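You operate a simulated robot arm through the tools that you are given. There is no shell and no other tool. Be economical: measure what you need, move in short steps, check, and stop when the job is done.

You run a simulated two-armed robot. Do the job below in one go: nothing can be reset, and whatever is moved stays where it is left.

## Task
Set out the spare 4x lens and turn the grey microscope's turret to the empty hole after 40x.
Fine: from the open green case on to the bench; shut the case; stage down before the turret turns. Set down upright: what you pick out.

Only the result counts: the job must be done as asked and must still hold three seconds after the hand-in. Knocking over, shifting, dropping, spilling or breaking anything else fails it.

## Robot
Two 7-joint arms with two-finger parallel grippers on one trunk, on a base that drives. Base frame: it is fixed to the floor where the robot stands at the start and does not move with it; the origin is under the middle of the robot, x ahead of it, y to its left, z up; the surface under the hand at the start is at about z = 0.76. Readings come in m, degrees, newtons and seconds.
The left shoulder is at the start at [0.08, 0.131, 0.947], the right one opposite. With the tool pointing down near the work surface each hand reaches from about 0.4 to 0.86 m from the robot's upright axis, wherever it stands, measured 20 degrees to its own side. Places, roughly: analyser slider of the grey microscope [0.5, -0.2, 1.1]; coarse knob of the grey microscope [0.6, -0.2, 0.8]; fine knob of the grey microscope [0.6, -0.4, 0.8]; grey microscope [0.6, -0.3, 1]; lamp switch of the grey microscope [0.5, -0.2, 0.8]; lamp wheel of the grey microscope [0.5, -0.2, 0.8]; lid of the long green case [0.8, 0.2, 0.9]; light slider of the grey microscope [0.5, -0.4, 1.1]; purple slider of the grey microscope [0.5, -0.4, 1.1]; ring lever of the grey microscope [0.5, -0.3, 0.9]; round stage of the grey microscope [0.5, -0.3, 0.9]; teal slider of the grey microscope [0.5, -0.4, 0.8]; top of the door end of the long bench [0.7, -0.1, 0.8]; turret of the grey microscope [0.6, -0.3, 1]. Payload 1.57 kg a hand.
The tool frame of a hand sits at the grasp point between the pads (the TCP): z along the fingers, y along the line on which they close. The tips reach 0.03 m beyond it. The gripper opens to 0.11 m. The fingers are 0.024 m wide and 0.012 m thick; the gripper's body (0.048 by 0.112 m) begins 0.078 m behind the TCP.
Orientation is told as [roll, pitch, yaw] about the base's x, y, z axes, in that order, counted from this pose: with the fingers straight down and closing along the base's y, the tool's x points along the base's -x, its y along +y and its z along -z.

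## Interface
- The arms move only by the tool move_arm. It takes "left_targets", "right_targets" or both (then of equal length, played together; a hand with none holds still); each is a list of rows, each a list of 7 numbers: the finger opening in m, from 0 to 0.11, then the shift along the tool's x, y, z in units of 20 mm (1.0 is 20 mm), then the turn, a rotation vector about the tool's x, y, z in units of 4 degrees (1.0 is 4 degrees). In form: [[gripper, tx, ty, tz, wx, wy, wz], ...]. A call has 1 to 12 rows; each row shifts and turns the commanded pose from where the row before left it, along the tool's axes as they then stand. A call with a number of a shift or a turn outside -1 to 1 is refused whole. A row lasts 0.2 s, in which the tool goes at most 0.05 m and 8.6 degrees; a call with a longer step from one row to the next is refused whole, and so is a gripper value outside its range. Where a pose cannot be reached the arm comes as near as it can. A force on the tool above 60 N (or 10 N above the force at the start of the call, whichever is more), or a blocked arm, ends the call early, and 0.2 s more pass. The fingers move at their own pace (about 0.108 m/s each) and stop on an object; they squeeze with about 25 N. The grip force told is the motor's: it shows also when the fingers shut on nothing. Time passes only in rows, and 0.2 s behind the last, so rows that do not move let the fingers close. The reply holds the time, the measured pose of the TCP, the force on the tool along the base axes, the opening and the grip force, in the units named above and with some noise, with the torque about the TCP (base axes, N m) and any sound that the robot's microphone picked up, and new pictures: "pictures" is both (left out), scene, wrist or none (wrist: the cameras of the hands that moved).
- Cameras (640 x 400 px; columns grow to the right, rows downward): "scene" is now at [-0.0538, 0.0021, 1.4312]; the picture's right is [-0.03, -1.00, 0.00], its down [-0.47, 0.02, -0.88] and it looks along [0.88, -0.03, -0.47] (base axes); focal length 264 px, centre (320, 200). "left" rides on the left gripper at [0.07, -0.016, -0.141] in its tool frame; the picture's right is [0.23, 0.97, 0.00], its down [-0.86, 0.20, -0.48] and it looks along [-0.47, 0.11, 0.88] (tool axes); focal length 222 px, centre (320, 200). "right" rides on the right gripper at [0.07, 0.016, -0.141] in its tool frame; the picture's right is [-0.23, 0.97, 0.00], its down [-0.86, -0.20, -0.48] and it looks along [-0.47, -0.11, 0.88] (tool axes); focal length 222 px, centre (320, 200).
- drive_base(legs): drives the robot by 1 to 6 legs, each [ahead, left, turn to the left] in m, m and degrees, along the robot's own axes; the way and the turn of a leg run together, so that a leg with both is an arc; at most 1.5 m and 180 degrees a leg. The arms and the cameras ride along, it lands a little off, and it stops where it bumps. It gives what a move gives, and a new picture of the scene camera.
- head_to(pan, tilt): turns the head with the scene camera to pan (to the left, within 109 degrees either way) and tilt (down, from -29 to 69), counted from straight ahead of the robot. It gives what a move gives, and a new picture of the scene camera.
- probe_pixels(camera, pixels): for up to 12 pixels [column, row] of the newest picture of that camera ("zoom" is the newest enlarged one), the place [x, y, z] in the base frame of the surface seen there, good to about 0.002 m, but the place of the scene camera against the robot may be out by one fixed shift of up to 0.012 m in any direction. The clock stands still meanwhile.
- enlarge(camera, box): a new picture of the part [left, top, right, bottom] of that camera's present view, enlarged. The clock stands still meanwhile.
- job_done(): hands the job in; it is judged then, once.

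Keep the steps short. Do not move on a guess: measure, check each grasp and each placing, and mend mistakes. In all there are 80 turns and 260 pictures (those below and enlarged ones count). Leave the grippers open and the arms clear of the work at the hand-in unless told otherwise, and finish with a single line.

The tools are called after "Request:" by a JSON object that holds its "api" and its "payload". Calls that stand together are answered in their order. move_arm: Moves the arms, as the interface text tells. Its arguments: {"type":"object","properties":{"left_targets":{"type":"array"},"right_targets":{"type":"array"},"pictures":{"type":"string","enum":["both","scene","wrist","none"]}},"required":[]} The other tools are called the same way: drive_base (legs) drives the base; head_to (pan, tilt) turns the head that bears the scene camera; probe_pixels (camera, pixels) gives the place of the surface under pixels of a picture; enlarge (camera, box) takes an enlarged picture of a part of a camera's view; job_done () hands the job in.

At the start:

```text
t: 0.0
left_position: [0.5049, 0.2535, 1.1907]
left_ee_rot: [0.0, 0.0, 0.0]
left_force: [-0.5, -0.3, -0.2]
left_moment: [-0.01, -0.01, 0.0]
left_grip_width: 0.1101
left_gripper_force: 0.1
right_position: [0.5698, -0.1551, 1.2156]
right_ee_rot: [-0.1, 0.0, 0.1]
right_force: [-0.1, 0.3, 0.2]
right_moment: [0.0, -0.02, -0.01]
right_grip_width: 0.11
right_gripper_force: 0.1
robot x, y, heading: [0.0011, -0.0003, -0.0]
head pan, tilt: [-1.9, 28.2]
```

scene: 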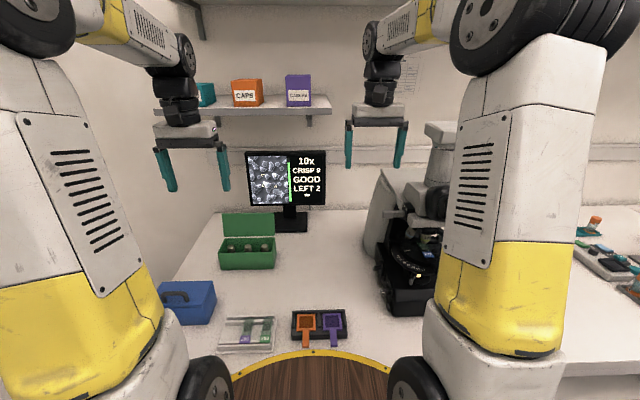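
right: 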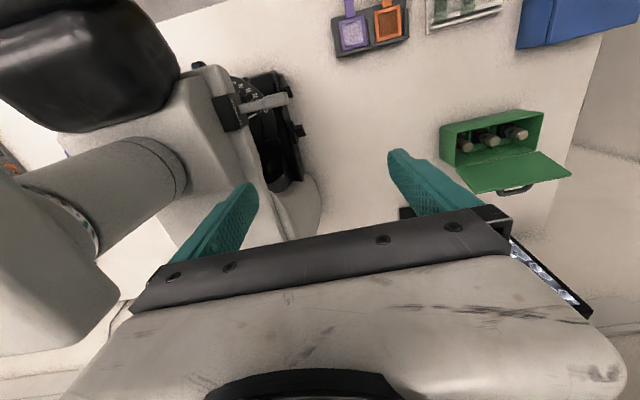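
left: 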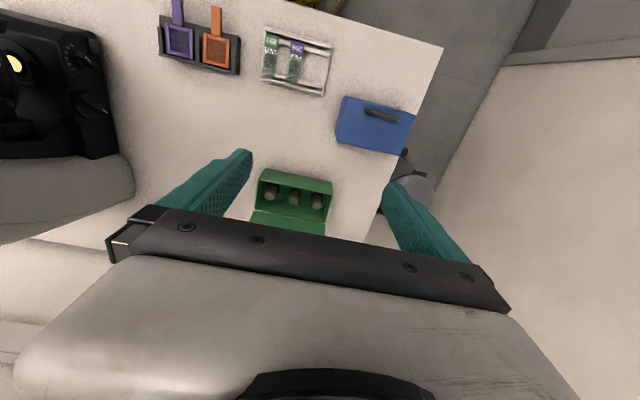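

I see the green case open at about (247,245) with three lenses in it, and the microscope mostly hidden behind the right arm. I'll enlarge both areas first.

Request:
{"api": "enlarge", "payload": {"camera": "scene", "box": [200, 200, 300, 280]}}

Request:
{"api": "enlarge", "payload": {"camera": "left", "box": [240, 150, 350, 240]}}

Request:
{"api": "enlarge", "payload": {"camera": "scene", "box": [350, 110, 480, 330]}}

Request:
{"api": "enlarge", "payload": {"camera": "right", "box": [430, 100, 580, 200]}}

```text
5.00 times, centred on (250, 240) of scene
```

zoom: 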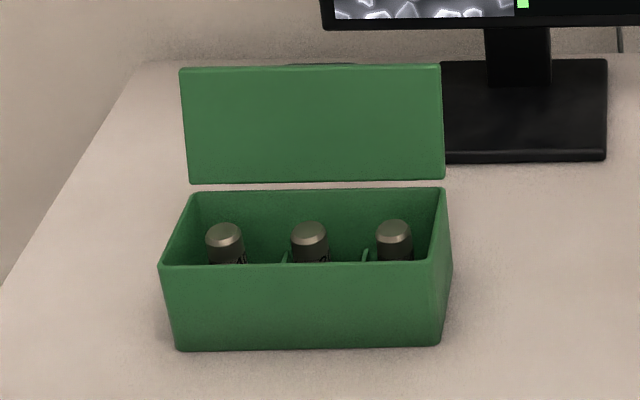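

```text
4.44 times, centred on (295, 195) of left
```

zoom: 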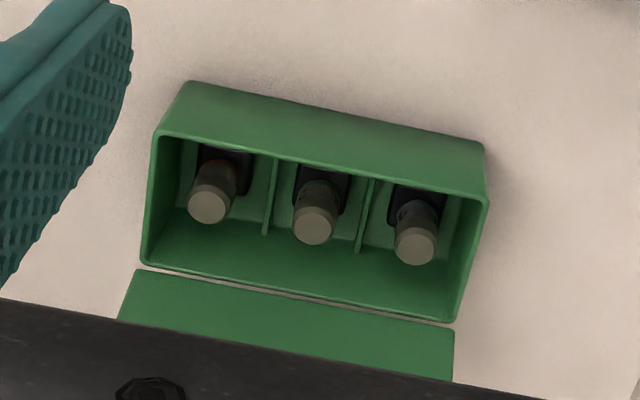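

```text
1.82 times, centred on (415, 220) of scene
```

zoom: 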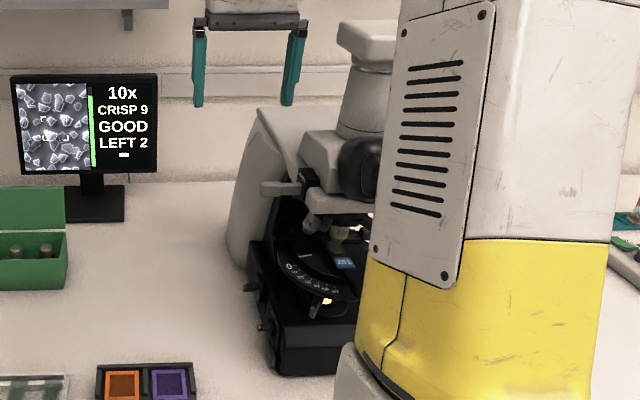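

```text
4.00 times, centred on (505, 150) of right
```

zoom: 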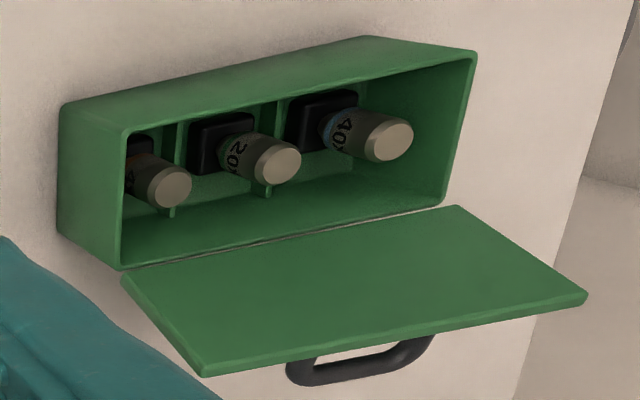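

The right-hand view suggests the lens nearest the microscope is the 4x, since it has a red band and the others read 20x and 40x. I'll probe the lens tops, rim and lid with the left camera, and enlarge the 4x again to confirm.

Request:
{"api": "probe_pixels", "payload": {"camera": "left", "pixels": [[276, 196], [294, 201], [311, 206], [270, 168], [331, 185], [262, 209], [323, 224], [290, 215], [285, 160], [268, 225], [345, 215]]}}

Request:
{"api": "enlarge", "payload": {"camera": "right", "box": [445, 125, 485, 155]}}

Request:
{"api": "probe_pixels", "payload": {"camera": "scene", "pixels": [[245, 247], [262, 247], [278, 247], [233, 252], [285, 252], [240, 214], [285, 214], [270, 214]]}}

```text
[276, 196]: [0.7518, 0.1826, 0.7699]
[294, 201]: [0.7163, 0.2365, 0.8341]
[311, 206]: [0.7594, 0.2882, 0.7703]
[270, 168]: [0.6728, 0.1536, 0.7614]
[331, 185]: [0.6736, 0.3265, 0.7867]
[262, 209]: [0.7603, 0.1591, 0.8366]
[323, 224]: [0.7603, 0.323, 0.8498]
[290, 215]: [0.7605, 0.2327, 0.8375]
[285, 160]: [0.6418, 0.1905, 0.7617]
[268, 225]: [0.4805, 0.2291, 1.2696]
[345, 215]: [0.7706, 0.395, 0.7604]
```

```text
13.33 times, centred on (465, 140) of right
```

zoom: 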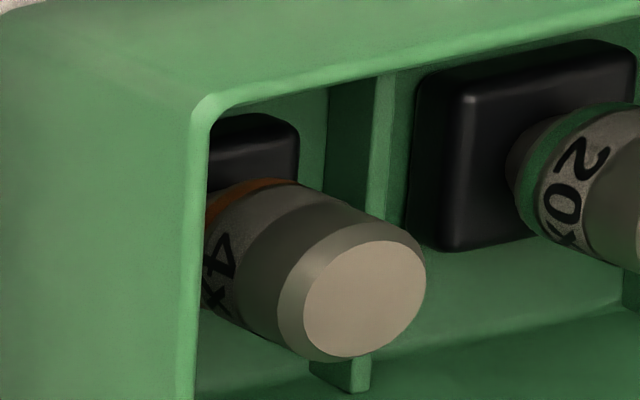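

```text
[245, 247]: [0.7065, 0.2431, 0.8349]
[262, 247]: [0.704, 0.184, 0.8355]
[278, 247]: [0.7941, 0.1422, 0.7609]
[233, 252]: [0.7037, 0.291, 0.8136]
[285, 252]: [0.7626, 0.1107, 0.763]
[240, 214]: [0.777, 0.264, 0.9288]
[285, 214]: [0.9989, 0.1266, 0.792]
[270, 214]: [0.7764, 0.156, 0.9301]
```

The nearest lens clearly reads "4x", so that is the one at about y≈0.18. I'll turn the left hand 90° and lower it partway, still well clear of everything, so it can grip along x inside the compartment.

Request:
{"api": "move_arm", "payload": {"left_targets": [[0.06, 0.8, 0, 0.3, 0, 0, -1], [0.06, 0, 0, 0.3, 0, 0, -1], [0.06, 0, 0, 0.3, 0, 0, -1], [0.06, 0, 0, 0.3, 0, 0, -1], [0.06, 0, 0, 0.3, 0, 0, -1], [0.06, 0, 0, 0.3, 0, 0, -1], [0.06, 0, 0, 0.3, 0, 0, -1], [0.06, 0, 0, 0.3, 0, 0, -1], [0.06, 0, 0, 0.3, 0, 0, -1], [0.06, 0, 0, 0.3, 0, 0, -1], [0.06, 0, 0, 0.3, 0, 0, -1], [0.06, 0, 0, 0.3, 0, 0, -1]], "pictures": "none"}}

Request:
{"api": "move_arm", "payload": {"left_targets": [[0.06, 0, 0, 0.3, 0, 0, -1], [0.06, 0, 0, 0.3, 0, 0, -1], [0.06, 0, 0, 0.3, 0, 0, -1], [0.06, 0, 0, 0.3, 0, 0, -1], [0.06, 0, 0, 0.3, 0, 0, -1], [0.06, 0, 0, 0.3, 0, 0, -1], [0.06, 0, 0, 0.3, 0, 0, -1], [0.06, 0, 0, 0.3, 0, 0, -1], [0.06, 0, 0, 0.3, 0, 0, -1], [0.06, 0, 0, 0.3, 0, 0, -1], [0.06, 0, 0, 0, 0, 0, -0.5]], "pictures": "both"}}

```text
t: 2.6
left_position: [0.4888, 0.2547, 1.1184]
left_ee_rot: [-0.1, 0.0, 48.1]
left_force: [0.0, -0.9, 1.0]
left_moment: [-0.01, -0.01, -0.01]
left_grip_width: 0.06
left_gripper_force: 0.0
right_position: [0.5701, -0.1546, 1.2163]
right_ee_rot: [0.1, 0.0, 0.1]
right_force: [0.3, -0.8, -0.2]
right_moment: [0.0, -0.02, -0.02]
right_grip_width: 0.1099
right_gripper_force: 0.0
robot x, y, heading: [0.0026, -0.0012, 0.3]
head pan, tilt: [-1.9, 28.2]
```

```text
t: 5.0
left_position: [0.489, 0.2547, 1.0582]
left_ee_rot: [0.0, 0.0, 90.1]
left_force: [-0.2, -0.2, -0.1]
left_moment: [0.01, 0.0, 0.0]
left_grip_width: 0.0599
left_gripper_force: 0.1
right_position: [0.5699, -0.1542, 1.2165]
right_ee_rot: [0.0, -0.1, 0.0]
right_force: [-0.5, -0.8, 0.7]
right_moment: [0.03, 0.02, -0.04]
right_grip_width: 0.11
right_gripper_force: 0.0
robot x, y, heading: [0.0024, 0.0045, -0.1]
head pan, tilt: [-1.9, 28.2]
```

scene: 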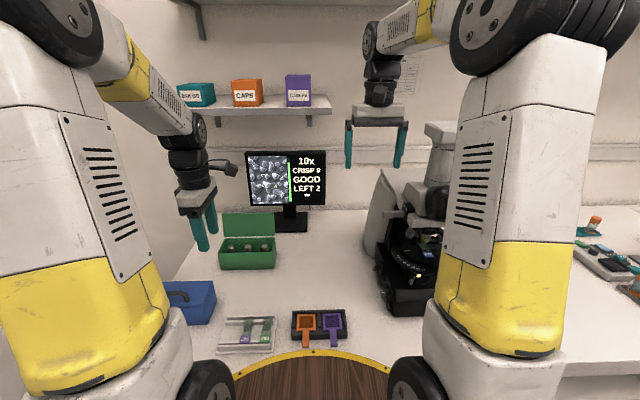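
left: 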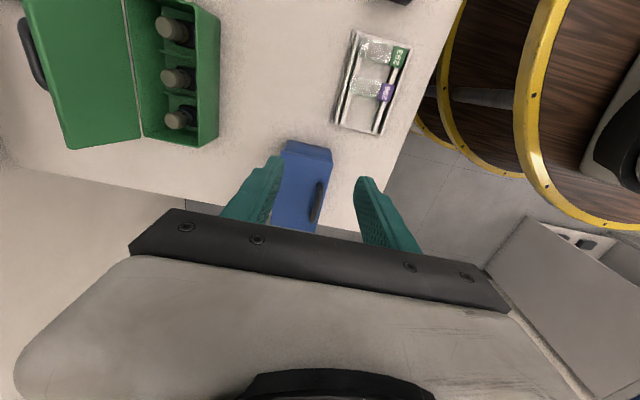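

The hand is turned and clear. I'll move it over the 4x lens at the same height.

Request:
{"api": "move_arm", "payload": {"left_targets": [[0.06, 0.32, -1, 0, 0, 0, 0], [0.06, 0.32, -1, 0, 0, 0, 0], [0.06, 0.32, -1, 0, 0, 0, 0], [0.06, 0.32, -1, 0, 0, 0, 0], [0.06, 0.32, -1, 0, 0, 0, 0], [0.06, 0.32, -1, 0, 0, 0, 0], [0.06, 0.32, -1, 0, 0, 0, 0], [0.06, 0.32, -1, 0, 0, 0, 0], [0.06, 0.32, -1, 0, 0, 0, 0], [0.06, 0.32, -1, 0, 0, 0, 0], [0.06, 0.32, -1, 0, 0, 0, 0]], "pictures": "both"}}

```text
t: 7.4
left_position: [0.7101, 0.183, 1.0585]
left_ee_rot: [0.0, 0.0, 90.0]
left_force: [-0.5, 0.3, 0.4]
left_moment: [-0.02, 0.0, 0.04]
left_grip_width: 0.06
left_gripper_force: 0.1
right_position: [0.5702, -0.1545, 1.2153]
right_ee_rot: [0.1, 0.0, 0.0]
right_force: [-0.2, 1.0, 0.0]
right_moment: [-0.01, -0.04, 0.07]
right_grip_width: 0.11
right_gripper_force: 0.0
robot x, y, heading: [-0.0006, -0.0007, -0.2]
head pan, tilt: [-1.9, 28.2]
```

scene: 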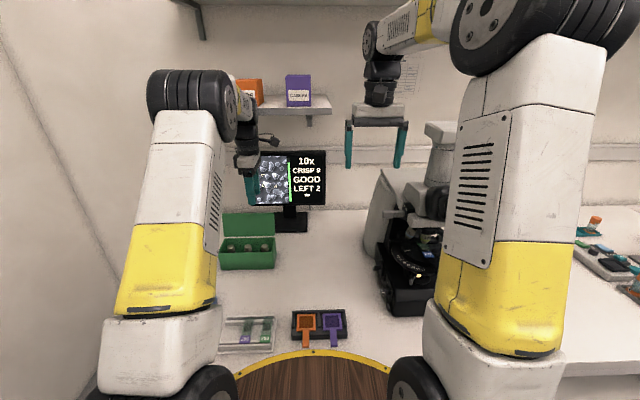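
left: 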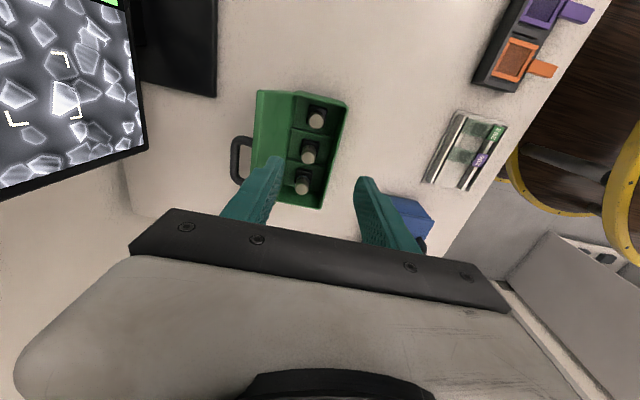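

I can see all three lens tops, with the 4x at the top of the picture near (317,120). I'll enlarge and probe it.

Request:
{"api": "enlarge", "payload": {"camera": "left", "box": [240, 80, 360, 155]}}

Request:
{"api": "probe_pixels", "payload": {"camera": "left", "pixels": [[317, 121], [311, 157], [303, 188], [318, 109], [309, 121], [325, 121], [256, 92], [290, 93], [296, 91], [347, 101], [252, 140], [330, 140]]}}

```text
5.33 times, centred on (300, 118) of left
```

zoom: 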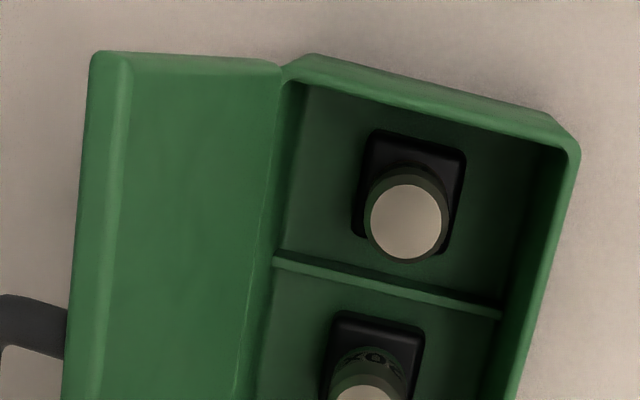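

```text
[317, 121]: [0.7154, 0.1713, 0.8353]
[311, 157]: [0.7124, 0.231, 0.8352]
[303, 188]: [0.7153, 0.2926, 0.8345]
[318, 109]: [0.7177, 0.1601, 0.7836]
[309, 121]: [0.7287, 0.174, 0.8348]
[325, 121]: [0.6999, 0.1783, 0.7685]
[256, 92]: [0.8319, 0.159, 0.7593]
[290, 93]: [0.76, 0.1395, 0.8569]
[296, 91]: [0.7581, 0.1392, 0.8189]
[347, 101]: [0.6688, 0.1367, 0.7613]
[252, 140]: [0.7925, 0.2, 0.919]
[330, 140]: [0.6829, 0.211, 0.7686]
```

The 4x top centre is at about [0.716, 0.173, 0.835] with a radius of about 0.013. The lid leans back, so the hand clears it. I'll centre, narrow the fingers to 0.045 and go down to just above the case.

Request:
{"api": "move_arm", "payload": {"left_targets": [[0.045, 0.5, -0.3, 0, 0, 0, 0], [0.045, 0, 0, 1, 0, 0, 0], [0.045, 0, 0, 1, 0, 0, 0], [0.045, 0, 0, 1, 0, 0, 0], [0.045, 0, 0, 1, 0, 0, 0], [0.045, 0, 0, 1, 0, 0, 0], [0.045, 0, 0, 1, 0, 0, 0], [0.045, 0, 0, 1, 0, 0, 0], [0.045, 0, 0, 1, 0, 0, 0], [0.045, 0, 0, 0.5, 0, 0, 0]], "pictures": "both"}}

Request:
{"api": "enlarge", "payload": {"camera": "left", "box": [220, 40, 420, 240]}}

Request:
{"api": "enlarge", "payload": {"camera": "scene", "box": [200, 170, 310, 280]}}

```text
t: 9.6
left_position: [0.7149, 0.1741, 0.8886]
left_ee_rot: [0.0, 0.1, 90.1]
left_force: [0.2, -0.5, -0.6]
left_moment: [0.0, -0.01, 0.0]
left_grip_width: 0.0449
left_gripper_force: 0.1
right_position: [0.5706, -0.156, 1.2147]
right_ee_rot: [0.0, 0.0, 0.0]
right_force: [0.2, -0.3, -0.1]
right_moment: [0.0, 0.0, 0.03]
right_grip_width: 0.1101
right_gripper_force: 0.0
robot x, y, heading: [-0.0002, 0.0002, 0.2]
head pan, tilt: [-1.9, 28.2]
```

scene: 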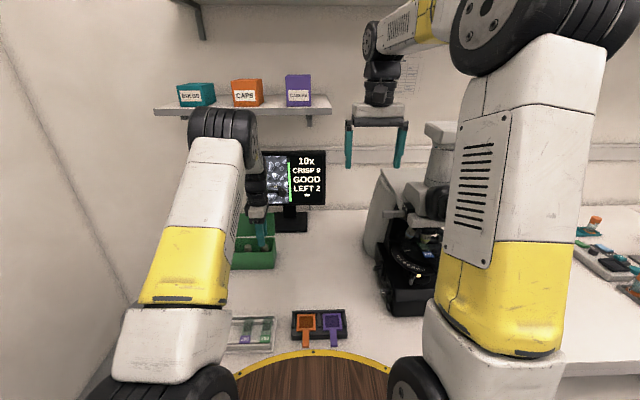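
left: 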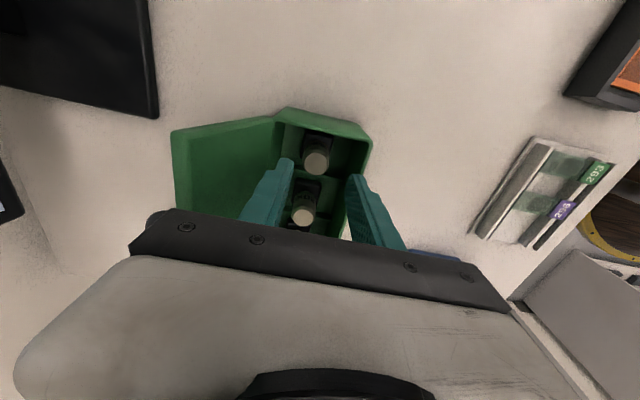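

```text
2.00 times, centred on (320, 140) of left
```

zoom: 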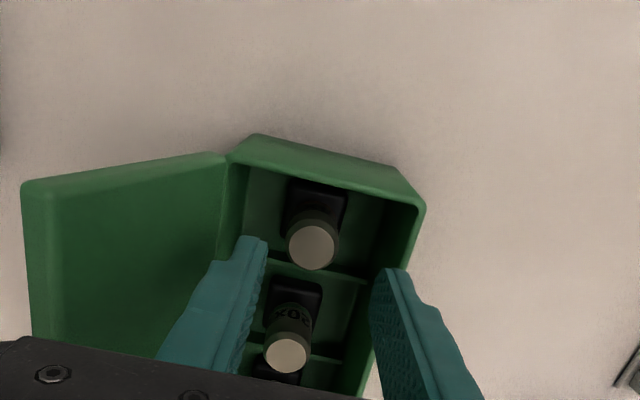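

```text
3.64 times, centred on (255, 225) of scene
```

zoom: 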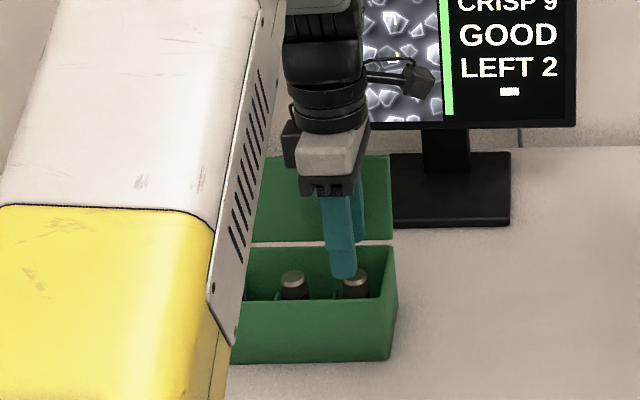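

The hand looks aligned. I'll check the lens centre from this closer view.

Request:
{"api": "probe_pixels", "payload": {"camera": "left", "pixels": [[316, 163], [310, 163], [323, 163], [316, 155], [316, 173], [366, 147], [282, 130]]}}

```text
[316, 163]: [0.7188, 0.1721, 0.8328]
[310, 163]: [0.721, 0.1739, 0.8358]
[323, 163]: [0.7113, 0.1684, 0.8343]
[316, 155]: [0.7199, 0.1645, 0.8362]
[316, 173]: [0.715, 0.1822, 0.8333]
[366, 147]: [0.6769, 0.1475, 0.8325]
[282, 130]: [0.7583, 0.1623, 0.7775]
```

The lens centre is at (0.717, 0.173). I'll descend to z≈0.822 and then close.

Request:
{"api": "move_arm", "payload": {"left_targets": [[0.04, 0, -0.12, 0, 0, 0, 0], [0.04, 0, 0, 0.8, 0, 0, 0], [0.04, 0, 0, 0.8, 0, 0, 0], [0.04, 0, 0, 0.8, 0, 0, 0], [0.04, 0, 0, 0.9, 0, 0, 0]], "pictures": "wrist"}}

Request:
{"api": "move_arm", "payload": {"left_targets": [[0.0, 0, 0, 0, 0, 0, 0], [0.0, 0, 0, 0, 0, 0, 0], [0.0, 0, 0, 0, 0, 0, 0]], "pictures": "wrist"}}

```text
t: 10.8
left_position: [0.7186, 0.1731, 0.8211]
left_ee_rot: [-0.1, 0.0, 90.0]
left_force: [-0.1, -0.3, -0.3]
left_moment: [-0.03, -0.03, 0.01]
left_grip_width: 0.0399
left_gripper_force: 0.0
right_position: [0.5706, -0.1533, 1.2155]
right_ee_rot: [0.0, 0.1, 0.0]
right_force: [-0.3, -0.7, 0.3]
right_moment: [0.01, -0.01, 0.01]
right_grip_width: 0.1102
right_gripper_force: 0.1
robot x, y, heading: [0.0011, 0.002, 0.1]
head pan, tilt: [-1.9, 28.2]
```

left: 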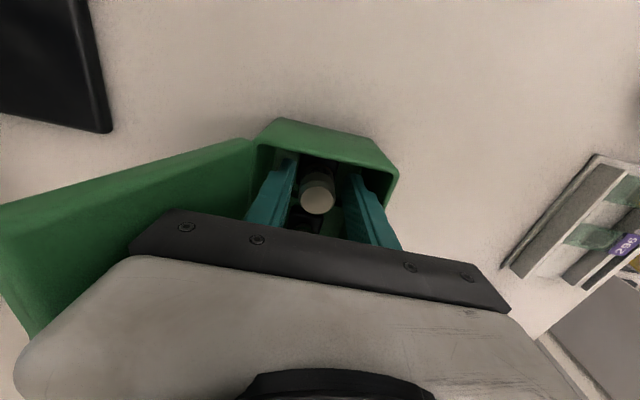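

```text
t: 11.6
left_position: [0.7175, 0.1736, 0.8206]
left_ee_rot: [0.0, 0.0, 90.0]
left_force: [0.3, 1.0, -0.1]
left_moment: [-0.03, 0.0, -0.03]
left_grip_width: 0.0249
left_gripper_force: 24.5
right_position: [0.5708, -0.1544, 1.2156]
right_ee_rot: [-0.1, 0.0, 0.1]
right_force: [-0.2, -0.1, 0.4]
right_moment: [0.0, 0.01, 0.0]
right_grip_width: 0.11
right_gripper_force: 0.0
robot x, y, heading: [-0.0002, 0.0014, -0.1]
head pan, tilt: [-1.9, 28.2]
```

left: 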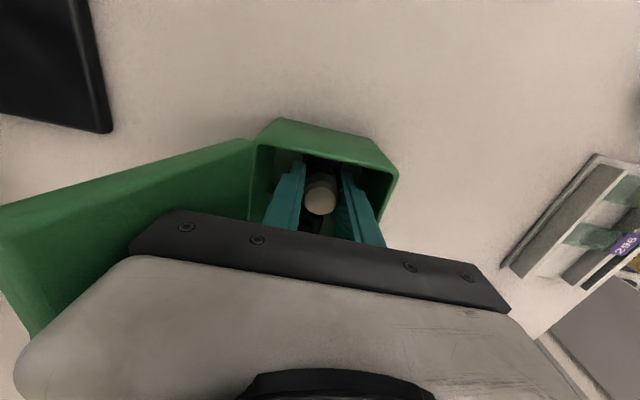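

The grip holds at 0.025 wide with 24.5 N. I'll lift slowly.

Request:
{"api": "move_arm", "payload": {"left_targets": [[0.0, 0, 0, -0.5, 0, 0, 0], [0.0, 0, 0, -0.5, 0, 0, 0], [0.0, 0, 0, -0.8, 0, 0, 0], [0.0, 0, 0, -0.8, 0, 0, 0], [0.0, 0, 0, -0.8, 0, 0, 0], [0.0, 0, 0, -0.8, 0, 0, 0], [0.0, 0, 0, -0.8, 0, 0, 0], [0.0, 0, 0, -0.8, 0, 0, 0]], "pictures": "both"}}

Request:
{"api": "enlarge", "payload": {"camera": "scene", "box": [200, 170, 310, 280]}}

Request:
{"api": "enlarge", "payload": {"camera": "left", "box": [220, 100, 420, 240]}}

```text
t: 13.4
left_position: [0.7176, 0.1727, 0.9387]
left_ee_rot: [0.0, 0.0, 90.0]
left_force: [0.2, -0.3, -1.2]
left_moment: [-0.01, 0.01, 0.0]
left_grip_width: 0.0248
left_gripper_force: 24.8
right_position: [0.5697, -0.155, 1.2156]
right_ee_rot: [0.0, 0.1, 0.0]
right_force: [0.7, -0.2, 1.0]
right_moment: [0.0, 0.0, -0.03]
right_grip_width: 0.1099
right_gripper_force: 0.0
robot x, y, heading: [-0.002, 0.0013, -0.3]
head pan, tilt: [-1.9, 28.2]
```

scene: 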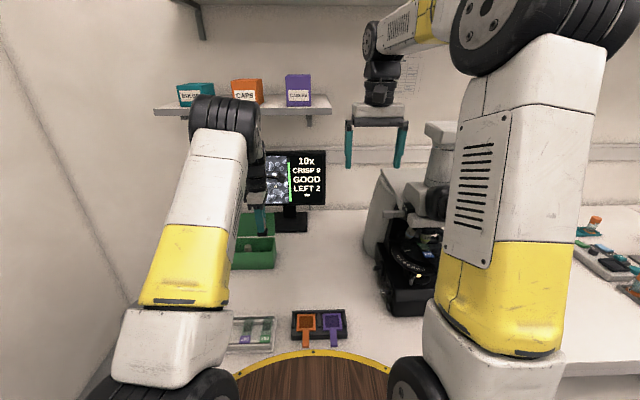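
left: 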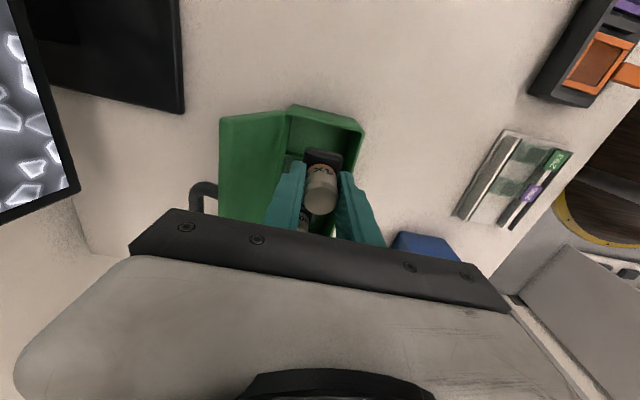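

```text
3.64 times, centred on (255, 225) of scene
```

zoom: 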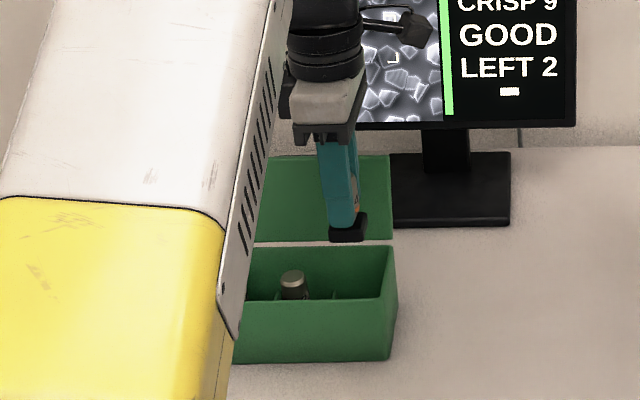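

```text
2.86 times, centred on (320, 170) of left
```

zoom: 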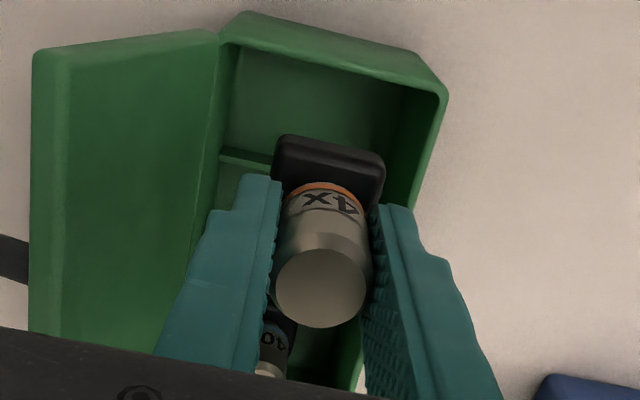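

The 4x is out along with its black foot. I'll carry it over to a free patch of bench at about (0.67, 0.06).

Request:
{"api": "move_arm", "payload": {"left_targets": [[0.0, 0.5, 0, 0, 0, 0, 0], [0.0, 1, 0.3, 0, 0, 0, 0], [0.0, 1, 0.5, 0, 0, 0, 0], [0.0, 1, 0.5, 0, 0, 0, 0], [0.0, 1, 0.5, 0, 0, 0, 0], [0.0, 1, 0.5, 0, 0, 0, 0], [0.0, 0, 0, 1, 0, 0, 0], [0.0, 0, 0, 1, 0, 0, 0], [0.0, 0, 0, 1, 0, 0, 0], [0.0, 0, 0, 1, 0, 0, 0], [0.0, 0, 0, 1, 0, 0, 0], [0.0, 0, 0, 0.5, 0, 0, 0]], "pictures": "both"}}

Request:
{"api": "enlarge", "payload": {"camera": "scene", "box": [230, 200, 340, 310]}}

```text
t: 16.0
left_position: [0.6718, 0.0637, 0.8288]
left_ee_rot: [-0.1, 0.0, 90.0]
left_force: [-1.0, -0.4, -1.9]
left_moment: [-0.03, -0.02, 0.02]
left_grip_width: 0.025
left_gripper_force: 25.1
right_position: [0.5702, -0.1542, 1.2159]
right_ee_rot: [-0.1, -0.1, 0.0]
right_force: [0.5, -1.0, 0.1]
right_moment: [-0.04, 0.01, 0.02]
right_grip_width: 0.1103
right_gripper_force: 0.1
robot x, y, heading: [0.0001, 0.0024, 0.2]
head pan, tilt: [-1.9, 28.2]
```

scene: 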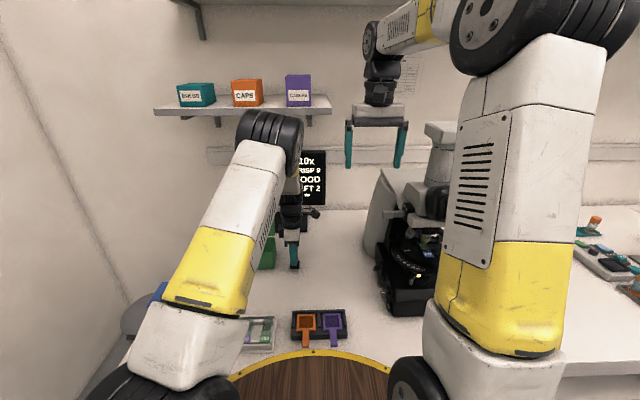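
left: 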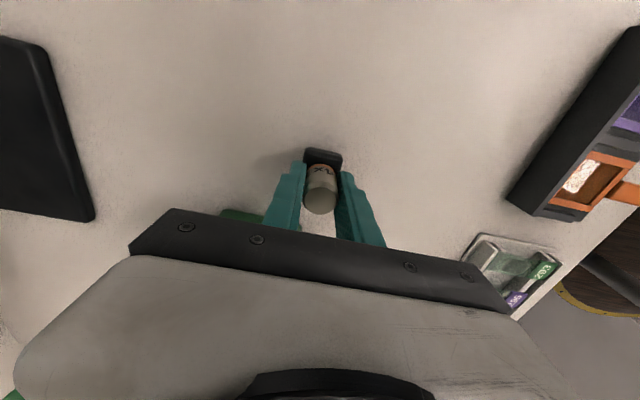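

```text
3.64 times, centred on (285, 255) of scene
```

zoom: 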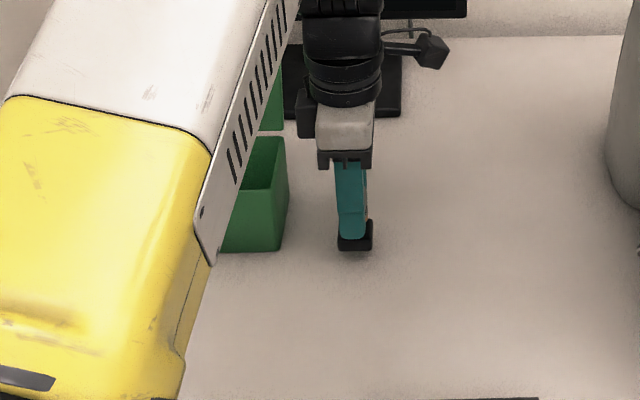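

The foot is about 1–2 cm above the bench. I'll lower it gently until it touches.

Request:
{"api": "move_arm", "payload": {"left_targets": [[0.0, 0, 0, 0.3, 0, 0, 0], [0.0, 0, 0, 0.2, 0, 0, 0], [0.0, 0, 0, 0.15, 0, 0, 0], [0.0, 0, 0, 0.1, 0, 0, 0]], "pictures": "none"}}

```text
t: 17.0
left_position: [0.6713, 0.0646, 0.812]
left_ee_rot: [0.0, 0.0, 90.1]
left_force: [-0.5, -0.3, 0.4]
left_moment: [0.03, 0.05, -0.02]
left_grip_width: 0.0249
left_gripper_force: 25.2
right_position: [0.5691, -0.1557, 1.2152]
right_ee_rot: [0.0, 0.0, 0.1]
right_force: [0.0, 0.1, 0.0]
right_moment: [0.0, 0.01, 0.0]
right_grip_width: 0.1102
right_gripper_force: 0.0
robot x, y, heading: [0.0006, 0.0007, 0.3]
head pan, tilt: [-1.9, 28.2]
```

Request:
{"api": "move_arm", "payload": {"left_targets": [[0.0, 0, 0, 0.05, 0, 0, 0], [0.0, 0, 0, 0, 0, 0, 0]], "pictures": "wrist"}}

Request:
{"api": "enlarge", "payload": {"camera": "scene", "box": [270, 240, 320, 280]}}

```text
t: 17.6
left_position: [0.6722, 0.0631, 0.8128]
left_ee_rot: [-0.1, 0.1, 90.1]
left_force: [-1.7, -1.5, 8.7]
left_moment: [-0.03, 0.08, 0.03]
left_grip_width: 0.0248
left_gripper_force: 25.7
right_position: [0.5698, -0.1549, 1.2162]
right_ee_rot: [0.0, 0.0, 0.0]
right_force: [-0.1, -0.3, -0.2]
right_moment: [-0.04, 0.0, -0.01]
right_grip_width: 0.1102
right_gripper_force: 0.1
robot x, y, heading: [-0.0033, -0.0026, -0.1]
head pan, tilt: [-1.9, 28.2]
```

left: 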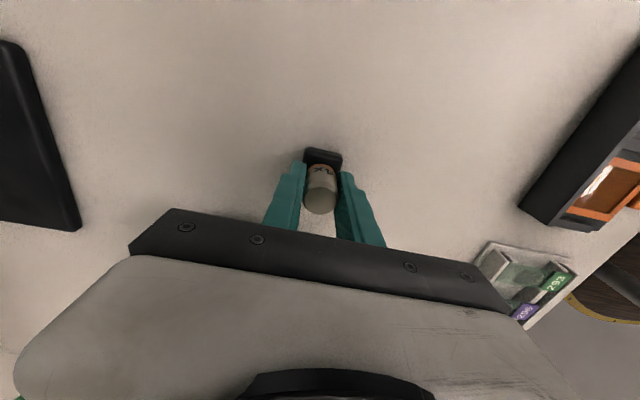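

```text
10.00 times, centred on (295, 260) of scene
```

zoom: 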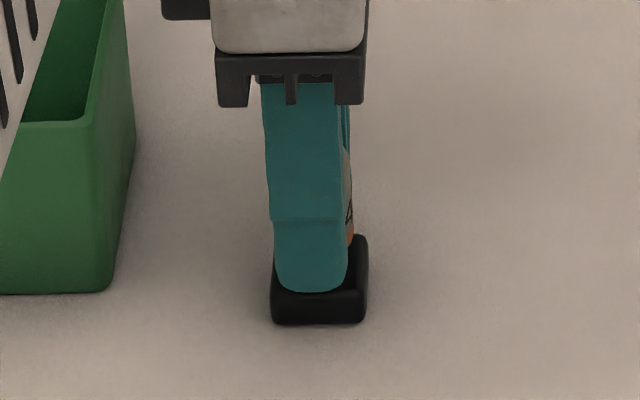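

It's standing on the bench, with 8.7 N of contact. I'll open the fingers slowly and rise straight up.

Request:
{"api": "move_arm", "payload": {"left_targets": [[0.027, 0, 0, -0.03, 0, 0, 0], [0.035, 0, 0, 0, 0, 0, 0], [0.05, 0, 0, 0, 0, 0, 0], [0.05, 0, 0, -0.5, 0, 0, 0], [0.05, 0, 0, -0.8, 0, 0, 0], [0.05, 0, 0, -1, 0, 0, 0], [0.05, 0, 0, -1, 0, 0, 0], [0.05, 0, 0, -1, 0, 0, 0], [0.05, 0, 0, -1, 0, 0, 0], [0.05, 0, 0, -1, 0, 0, 0], [0.05, 0, 0, -1, 0, 0, 0], [0.05, 0, 0, -1, 0, 0, 0]], "pictures": "both"}}

Request:
{"api": "enlarge", "payload": {"camera": "scene", "box": [230, 200, 340, 280]}}

```text
t: 20.2
left_position: [0.6733, 0.0638, 0.9786]
left_ee_rot: [0.0, 0.0, 89.9]
left_force: [-0.6, -0.3, -1.0]
left_moment: [0.01, -0.04, 0.03]
left_grip_width: 0.05
left_gripper_force: 0.1
right_position: [0.5688, -0.1547, 1.2153]
right_ee_rot: [0.0, 0.0, 0.1]
right_force: [-0.1, 0.5, -0.7]
right_moment: [0.01, 0.05, 0.04]
right_grip_width: 0.1099
right_gripper_force: 0.0
robot x, y, heading: [-0.0002, -0.0003, 0.1]
head pan, tilt: [-1.9, 28.2]
```

scene: 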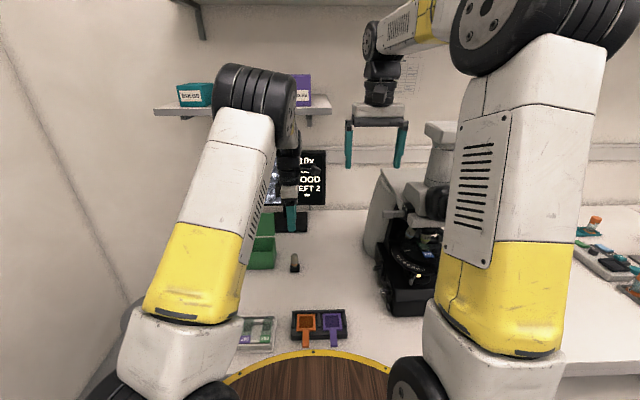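
left: 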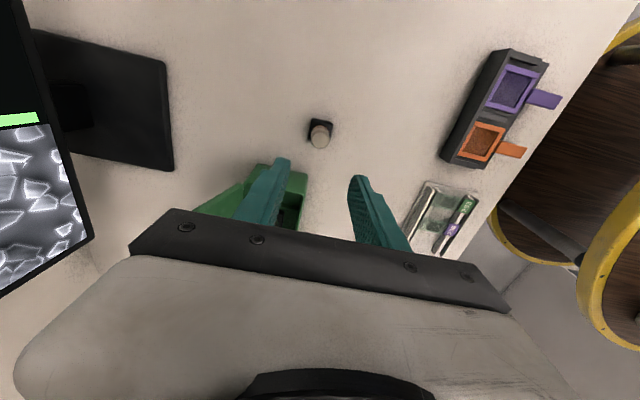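

```text
5.00 times, centred on (285, 240) of scene
```

zoom: 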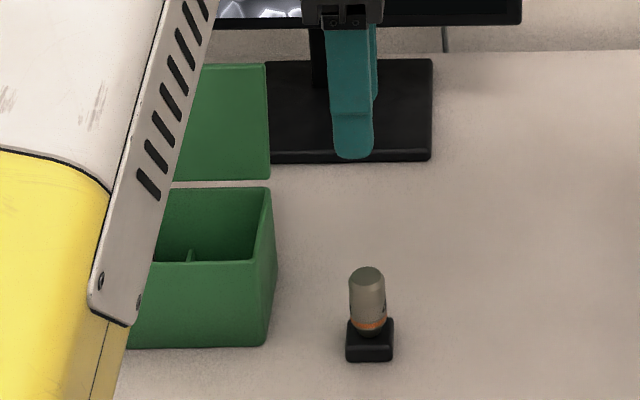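

The 4x is standing upright on the bench. Now the lid: I'll probe its top edge, its back face, and the monitor for clearance.

Request:
{"api": "probe_pixels", "payload": {"camera": "left", "pixels": [[200, 210], [235, 185], [258, 168], [225, 212], [85, 235], [40, 125], [90, 240], [165, 65], [172, 168]]}}

Request:
{"api": "probe_pixels", "payload": {"camera": "scene", "pixels": [[272, 214], [270, 213], [308, 210], [312, 200], [322, 160]]}}

Request:
{"api": "move_arm", "payload": {"left_targets": [[0.0, 0, 0, -1, 0, 0, 0], [0.0, -1, 0, -0.5, 0, 0, 0], [0.0, -1, 0, 0, 0, 0, 0], [0.0, -1, 0, 0, 0, 0, 0], [0.0, -1, 0, 0, 0, 0, 0], [0.0, -1, 0, 0, 0, 0, 0], [0.0, -0.6, 0, 0, 0, 0, 0]], "pictures": "both"}}

```text
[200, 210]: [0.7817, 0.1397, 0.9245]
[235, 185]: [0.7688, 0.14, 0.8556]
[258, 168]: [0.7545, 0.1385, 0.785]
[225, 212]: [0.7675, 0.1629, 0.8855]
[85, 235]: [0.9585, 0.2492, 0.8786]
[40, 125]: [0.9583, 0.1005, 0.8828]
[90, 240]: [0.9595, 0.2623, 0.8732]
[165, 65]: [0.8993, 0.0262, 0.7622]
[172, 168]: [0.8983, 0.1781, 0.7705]
```

```text
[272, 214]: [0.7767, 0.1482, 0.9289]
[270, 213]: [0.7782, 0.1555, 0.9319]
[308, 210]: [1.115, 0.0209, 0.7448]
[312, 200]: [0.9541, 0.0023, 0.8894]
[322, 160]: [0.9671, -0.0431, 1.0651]
```

```text
t: 21.8
left_position: [0.6719, 0.1767, 1.0079]
left_ee_rot: [0.0, 0.1, 90.1]
left_force: [0.4, 0.2, 0.6]
left_moment: [0.01, 0.01, -0.01]
left_grip_width: 0.0
left_gripper_force: 21.4
right_position: [0.5691, -0.1532, 1.2153]
right_ee_rot: [0.0, 0.1, 0.1]
right_force: [0.7, -0.1, 0.0]
right_moment: [0.02, 0.03, 0.01]
right_grip_width: 0.1099
right_gripper_force: 0.1
robot x, y, heading: [-0.0009, -0.0014, 0.0]
head pan, tilt: [-1.9, 28.2]
```

scene: 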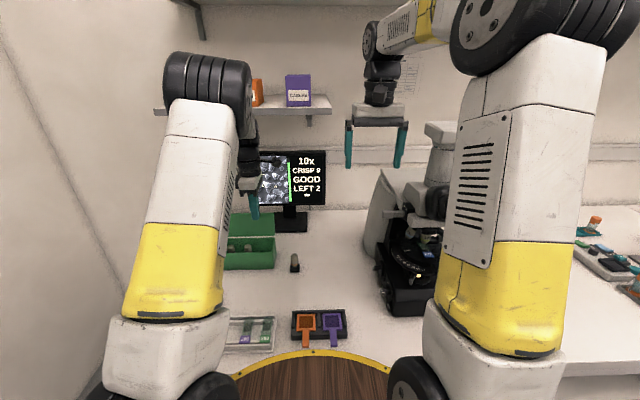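
left: 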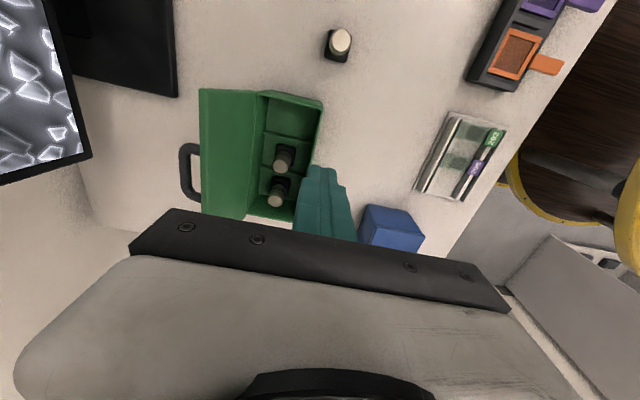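

The lid's top edge is at x≈0.78–0.80 and z≈0.93. The monitor front is at x=0.958, which leaves room. I'll take the closed fingers over and behind the lid near y=0.17, clear of its handle.

Request:
{"api": "move_arm", "payload": {"left_targets": [[0.0, 0.3, -1, 0, 0, 0, 0], [0.0, 0, -1, 0, 0, 0, 0], [0.0, 0, -1, 0, 0, 0, 0], [0.0, 0, -1, 0, 0, 0, 0], [0.0, 0, -1, 0, 0, 0, 0], [0.0, 0, -1, 0, 0, 0, 0], [0.0, 0, -1, 0, 0, 0, 0], [0.0, 0, -0.6, 0, 0, 0, 0]], "pictures": "both"}}

Request:
{"api": "enlarge", "payload": {"camera": "scene", "box": [200, 170, 310, 280]}}

Request:
{"api": "enlarge", "payload": {"camera": "left", "box": [260, 100, 460, 240]}}

```text
t: 23.5
left_position: [0.7749, 0.1697, 0.942]
left_ee_rot: [11.8, 0.5, 90.7]
left_force: [-103.0, -10.1, 71.3]
left_moment: [0.13, 3.54, -0.49]
left_grip_width: 0.0
left_gripper_force: 21.2
left hand out of reach, approached as far as the arm can: row 7, 8
right_position: [0.6361, -0.1543, 1.1573]
right_ee_rot: [-0.1, 4.7, 0.3]
right_force: [5.1, -0.2, -13.8]
right_moment: [0.07, 0.63, -0.05]
right_grip_width: 0.1099
right_gripper_force: 0.1
robot x, y, heading: [-0.0059, -0.0043, 0.4]
head pan, tilt: [-1.9, 28.2]
stopped in row 8 (left hand): the arm was blocked; the commanded pose is now the measured one
```

scene: 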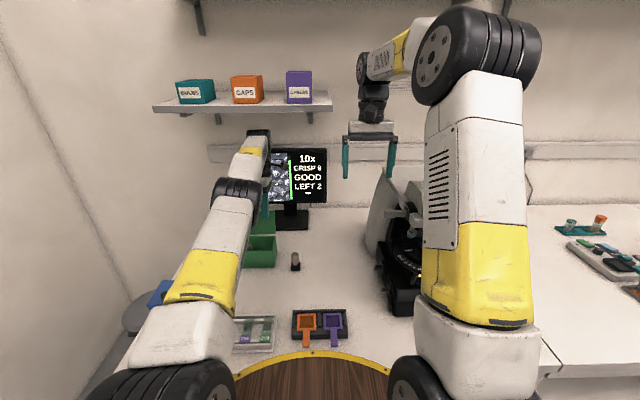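
left: 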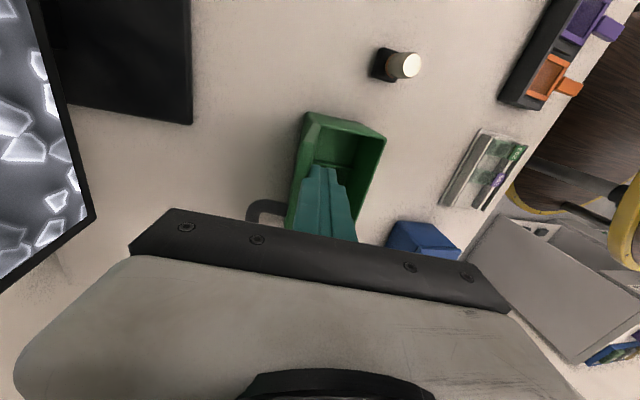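

```text
3.64 times, centred on (255, 225) of scene
```

zoom: 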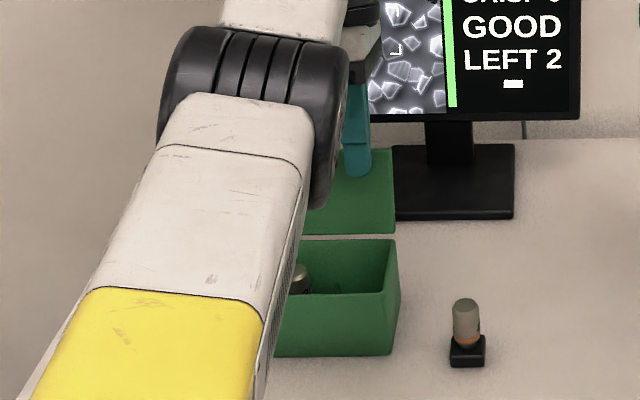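

```text
2.86 times, centred on (360, 170) of left
```

zoom: 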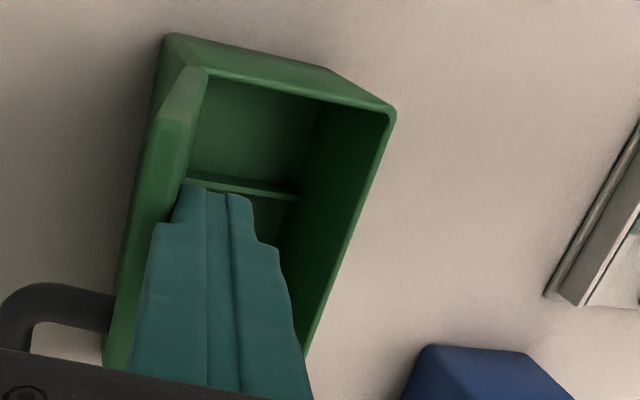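

The arm ran out of reach. The robot leaned forward and the fingers pressed on the lid's inner face. I'll back off up and toward the robot right away.

Request:
{"api": "move_arm", "payload": {"left_targets": [[0.0, 0, 0.5, -0.2, 0, 0, 0], [0.0, 0, 0.7, -0.3, 0, 0, 0], [0.0, 0, 0.7, -0.3, 0, 0, 0], [0.0, 0, 0.7, -0.3, 0, 0, 0], [0.0, 0, 0.7, -0.3, 0, 0, 0], [0.0, 0, 0, 0, 0, 0, 0]], "pictures": "both"}}

Request:
{"api": "enlarge", "payload": {"camera": "scene", "box": [200, 170, 310, 280]}}

```text
t: 24.9
left_position: [0.7822, 0.1739, 0.9976]
left_ee_rot: [4.4, 0.4, 90.8]
left_force: [-0.1, 0.5, 0.3]
left_moment: [0.04, -0.01, -0.02]
left_grip_width: 0.0
left_gripper_force: 21.8
left hand out of reach, approached as far as the arm can: row 1, 2, 3, 4, 5
right_position: [0.5963, -0.1523, 1.1936]
right_ee_rot: [0.0, 1.6, 0.2]
right_force: [-0.5, -0.2, 0.6]
right_moment: [0.01, -0.01, -0.02]
right_grip_width: 0.1101
right_gripper_force: 0.1
robot x, y, heading: [-0.0049, 0.0035, 0.1]
head pan, tilt: [-1.9, 28.2]
```

scene: 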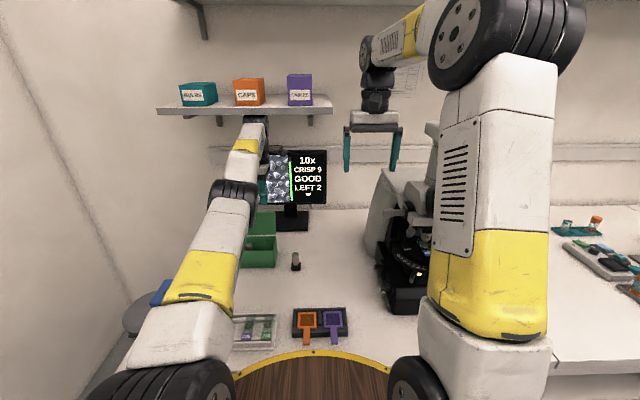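
left: 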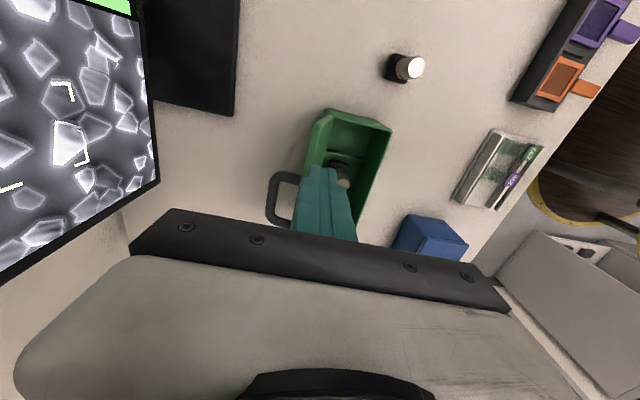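

```text
3.64 times, centred on (255, 225) of scene
```

zoom: 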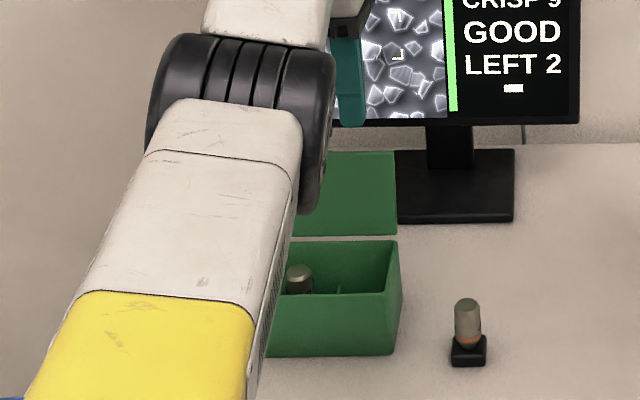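

Contact is gone, and the lid and case look unmoved. The robot is still leaning a little, so I'll keep retreating.

Request:
{"api": "move_arm", "payload": {"left_targets": [[0.0, 0, 1, 0, 0, 0, 0], [0.0, 0, 1, 0, 0, 0, 0], [0.0, 0, 1, 0, 0, 0, 0], [0.0, 0, 1, 0, 0, 0, 0], [0.0, 0, 1, 0, 0, 0, 0], [0.0, 0, 0, 0, 0, 0, 0]], "pictures": "scene"}}

Request:
{"api": "probe_pixels", "payload": {"camera": "scene", "pixels": [[270, 213], [295, 265], [275, 265], [270, 248]]}}

```text
t: 26.5
left_position: [0.7706, 0.1737, 0.9974]
left_ee_rot: [6.9, 0.3, 90.6]
left_force: [-0.7, -0.8, -0.4]
left_moment: [-0.01, 0.01, 0.01]
left_grip_width: 0.0
left_gripper_force: 21.1
left hand out of reach, approached as far as the arm can: row 1, 2, 3, 4, 5
right_position: [0.5956, -0.1522, 1.1944]
right_ee_rot: [0.0, 1.4, 0.3]
right_force: [0.8, 0.2, -0.5]
right_moment: [0.0, 0.02, 0.0]
right_grip_width: 0.1099
right_gripper_force: 0.1
robot x, y, heading: [-0.0075, 0.0008, 0.3]
head pan, tilt: [-1.9, 28.2]
stopped in row 6 (left hand): the arm was blocked; the commanded pose is now the measured one
```

scene: 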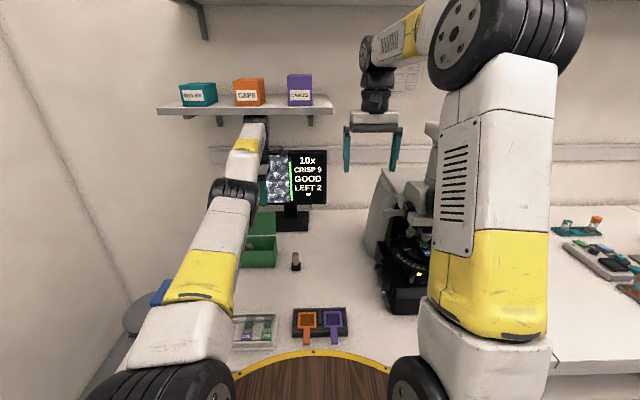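

```text
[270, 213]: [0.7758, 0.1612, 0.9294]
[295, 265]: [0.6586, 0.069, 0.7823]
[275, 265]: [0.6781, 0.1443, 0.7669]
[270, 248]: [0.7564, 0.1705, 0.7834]
```

Request:
{"api": "head_to", "payload": {"pan": 18, "tilt": 15}}

Request:
{"api": "enlarge", "payload": {"camera": "scene", "box": [240, 80, 440, 300]}}

```text
t: 27.3
left_position: [0.77, 0.173, 0.9985]
left_ee_rot: [6.9, 0.3, 90.6]
left_force: [-0.5, -0.5, 0.0]
left_moment: [-0.01, 0.03, -0.02]
left_grip_width: 0.0003
left_gripper_force: 22.2
right_position: [0.5965, -0.1524, 1.1942]
right_ee_rot: [0.0, 1.5, 0.2]
right_force: [0.8, -0.2, -0.5]
right_moment: [0.0, -0.01, 0.0]
right_grip_width: 0.1101
right_gripper_force: 0.0
robot x, y, heading: [-0.0055, -0.0013, 0.3]
head pan, tilt: [18.0, 15.0]
```

scene: 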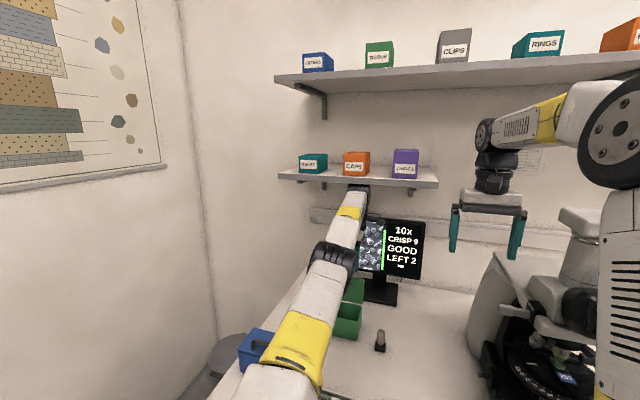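

```text
1.82 times, centred on (340, 190) of scene
```

zoom: 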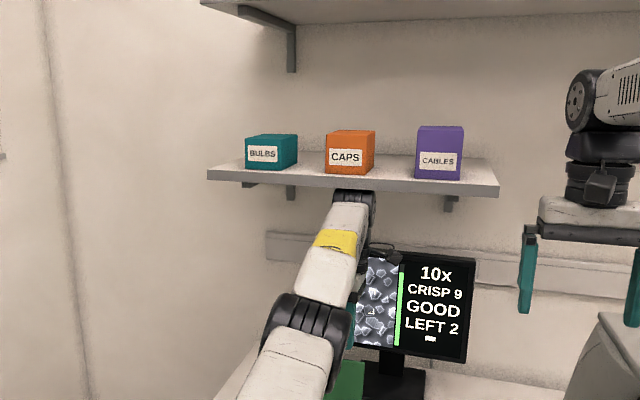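

Request:
{"api": "probe_pixels", "payload": {"camera": "scene", "pixels": [[356, 187], [350, 184], [300, 180], [430, 185], [345, 215], [335, 250], [310, 320], [255, 345], [243, 350], [358, 285], [345, 325]]}}

Request:
{"api": "enlarge", "payload": {"camera": "scene", "box": [220, 270, 420, 400]}}

```text
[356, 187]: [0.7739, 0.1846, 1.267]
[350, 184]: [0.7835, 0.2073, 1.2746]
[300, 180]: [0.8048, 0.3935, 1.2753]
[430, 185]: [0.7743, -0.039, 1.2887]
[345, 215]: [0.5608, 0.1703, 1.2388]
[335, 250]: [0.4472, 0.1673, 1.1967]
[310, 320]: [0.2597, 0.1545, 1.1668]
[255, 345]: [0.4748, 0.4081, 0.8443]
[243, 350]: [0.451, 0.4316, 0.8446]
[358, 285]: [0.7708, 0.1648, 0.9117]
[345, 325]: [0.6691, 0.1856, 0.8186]
```

```text
3.08 times, centred on (320, 335) of scene
```

zoom: 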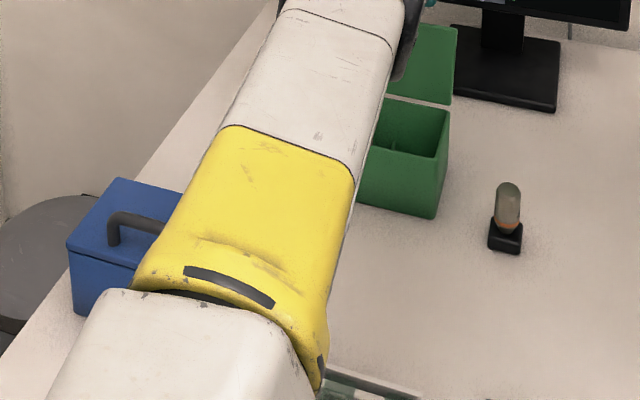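

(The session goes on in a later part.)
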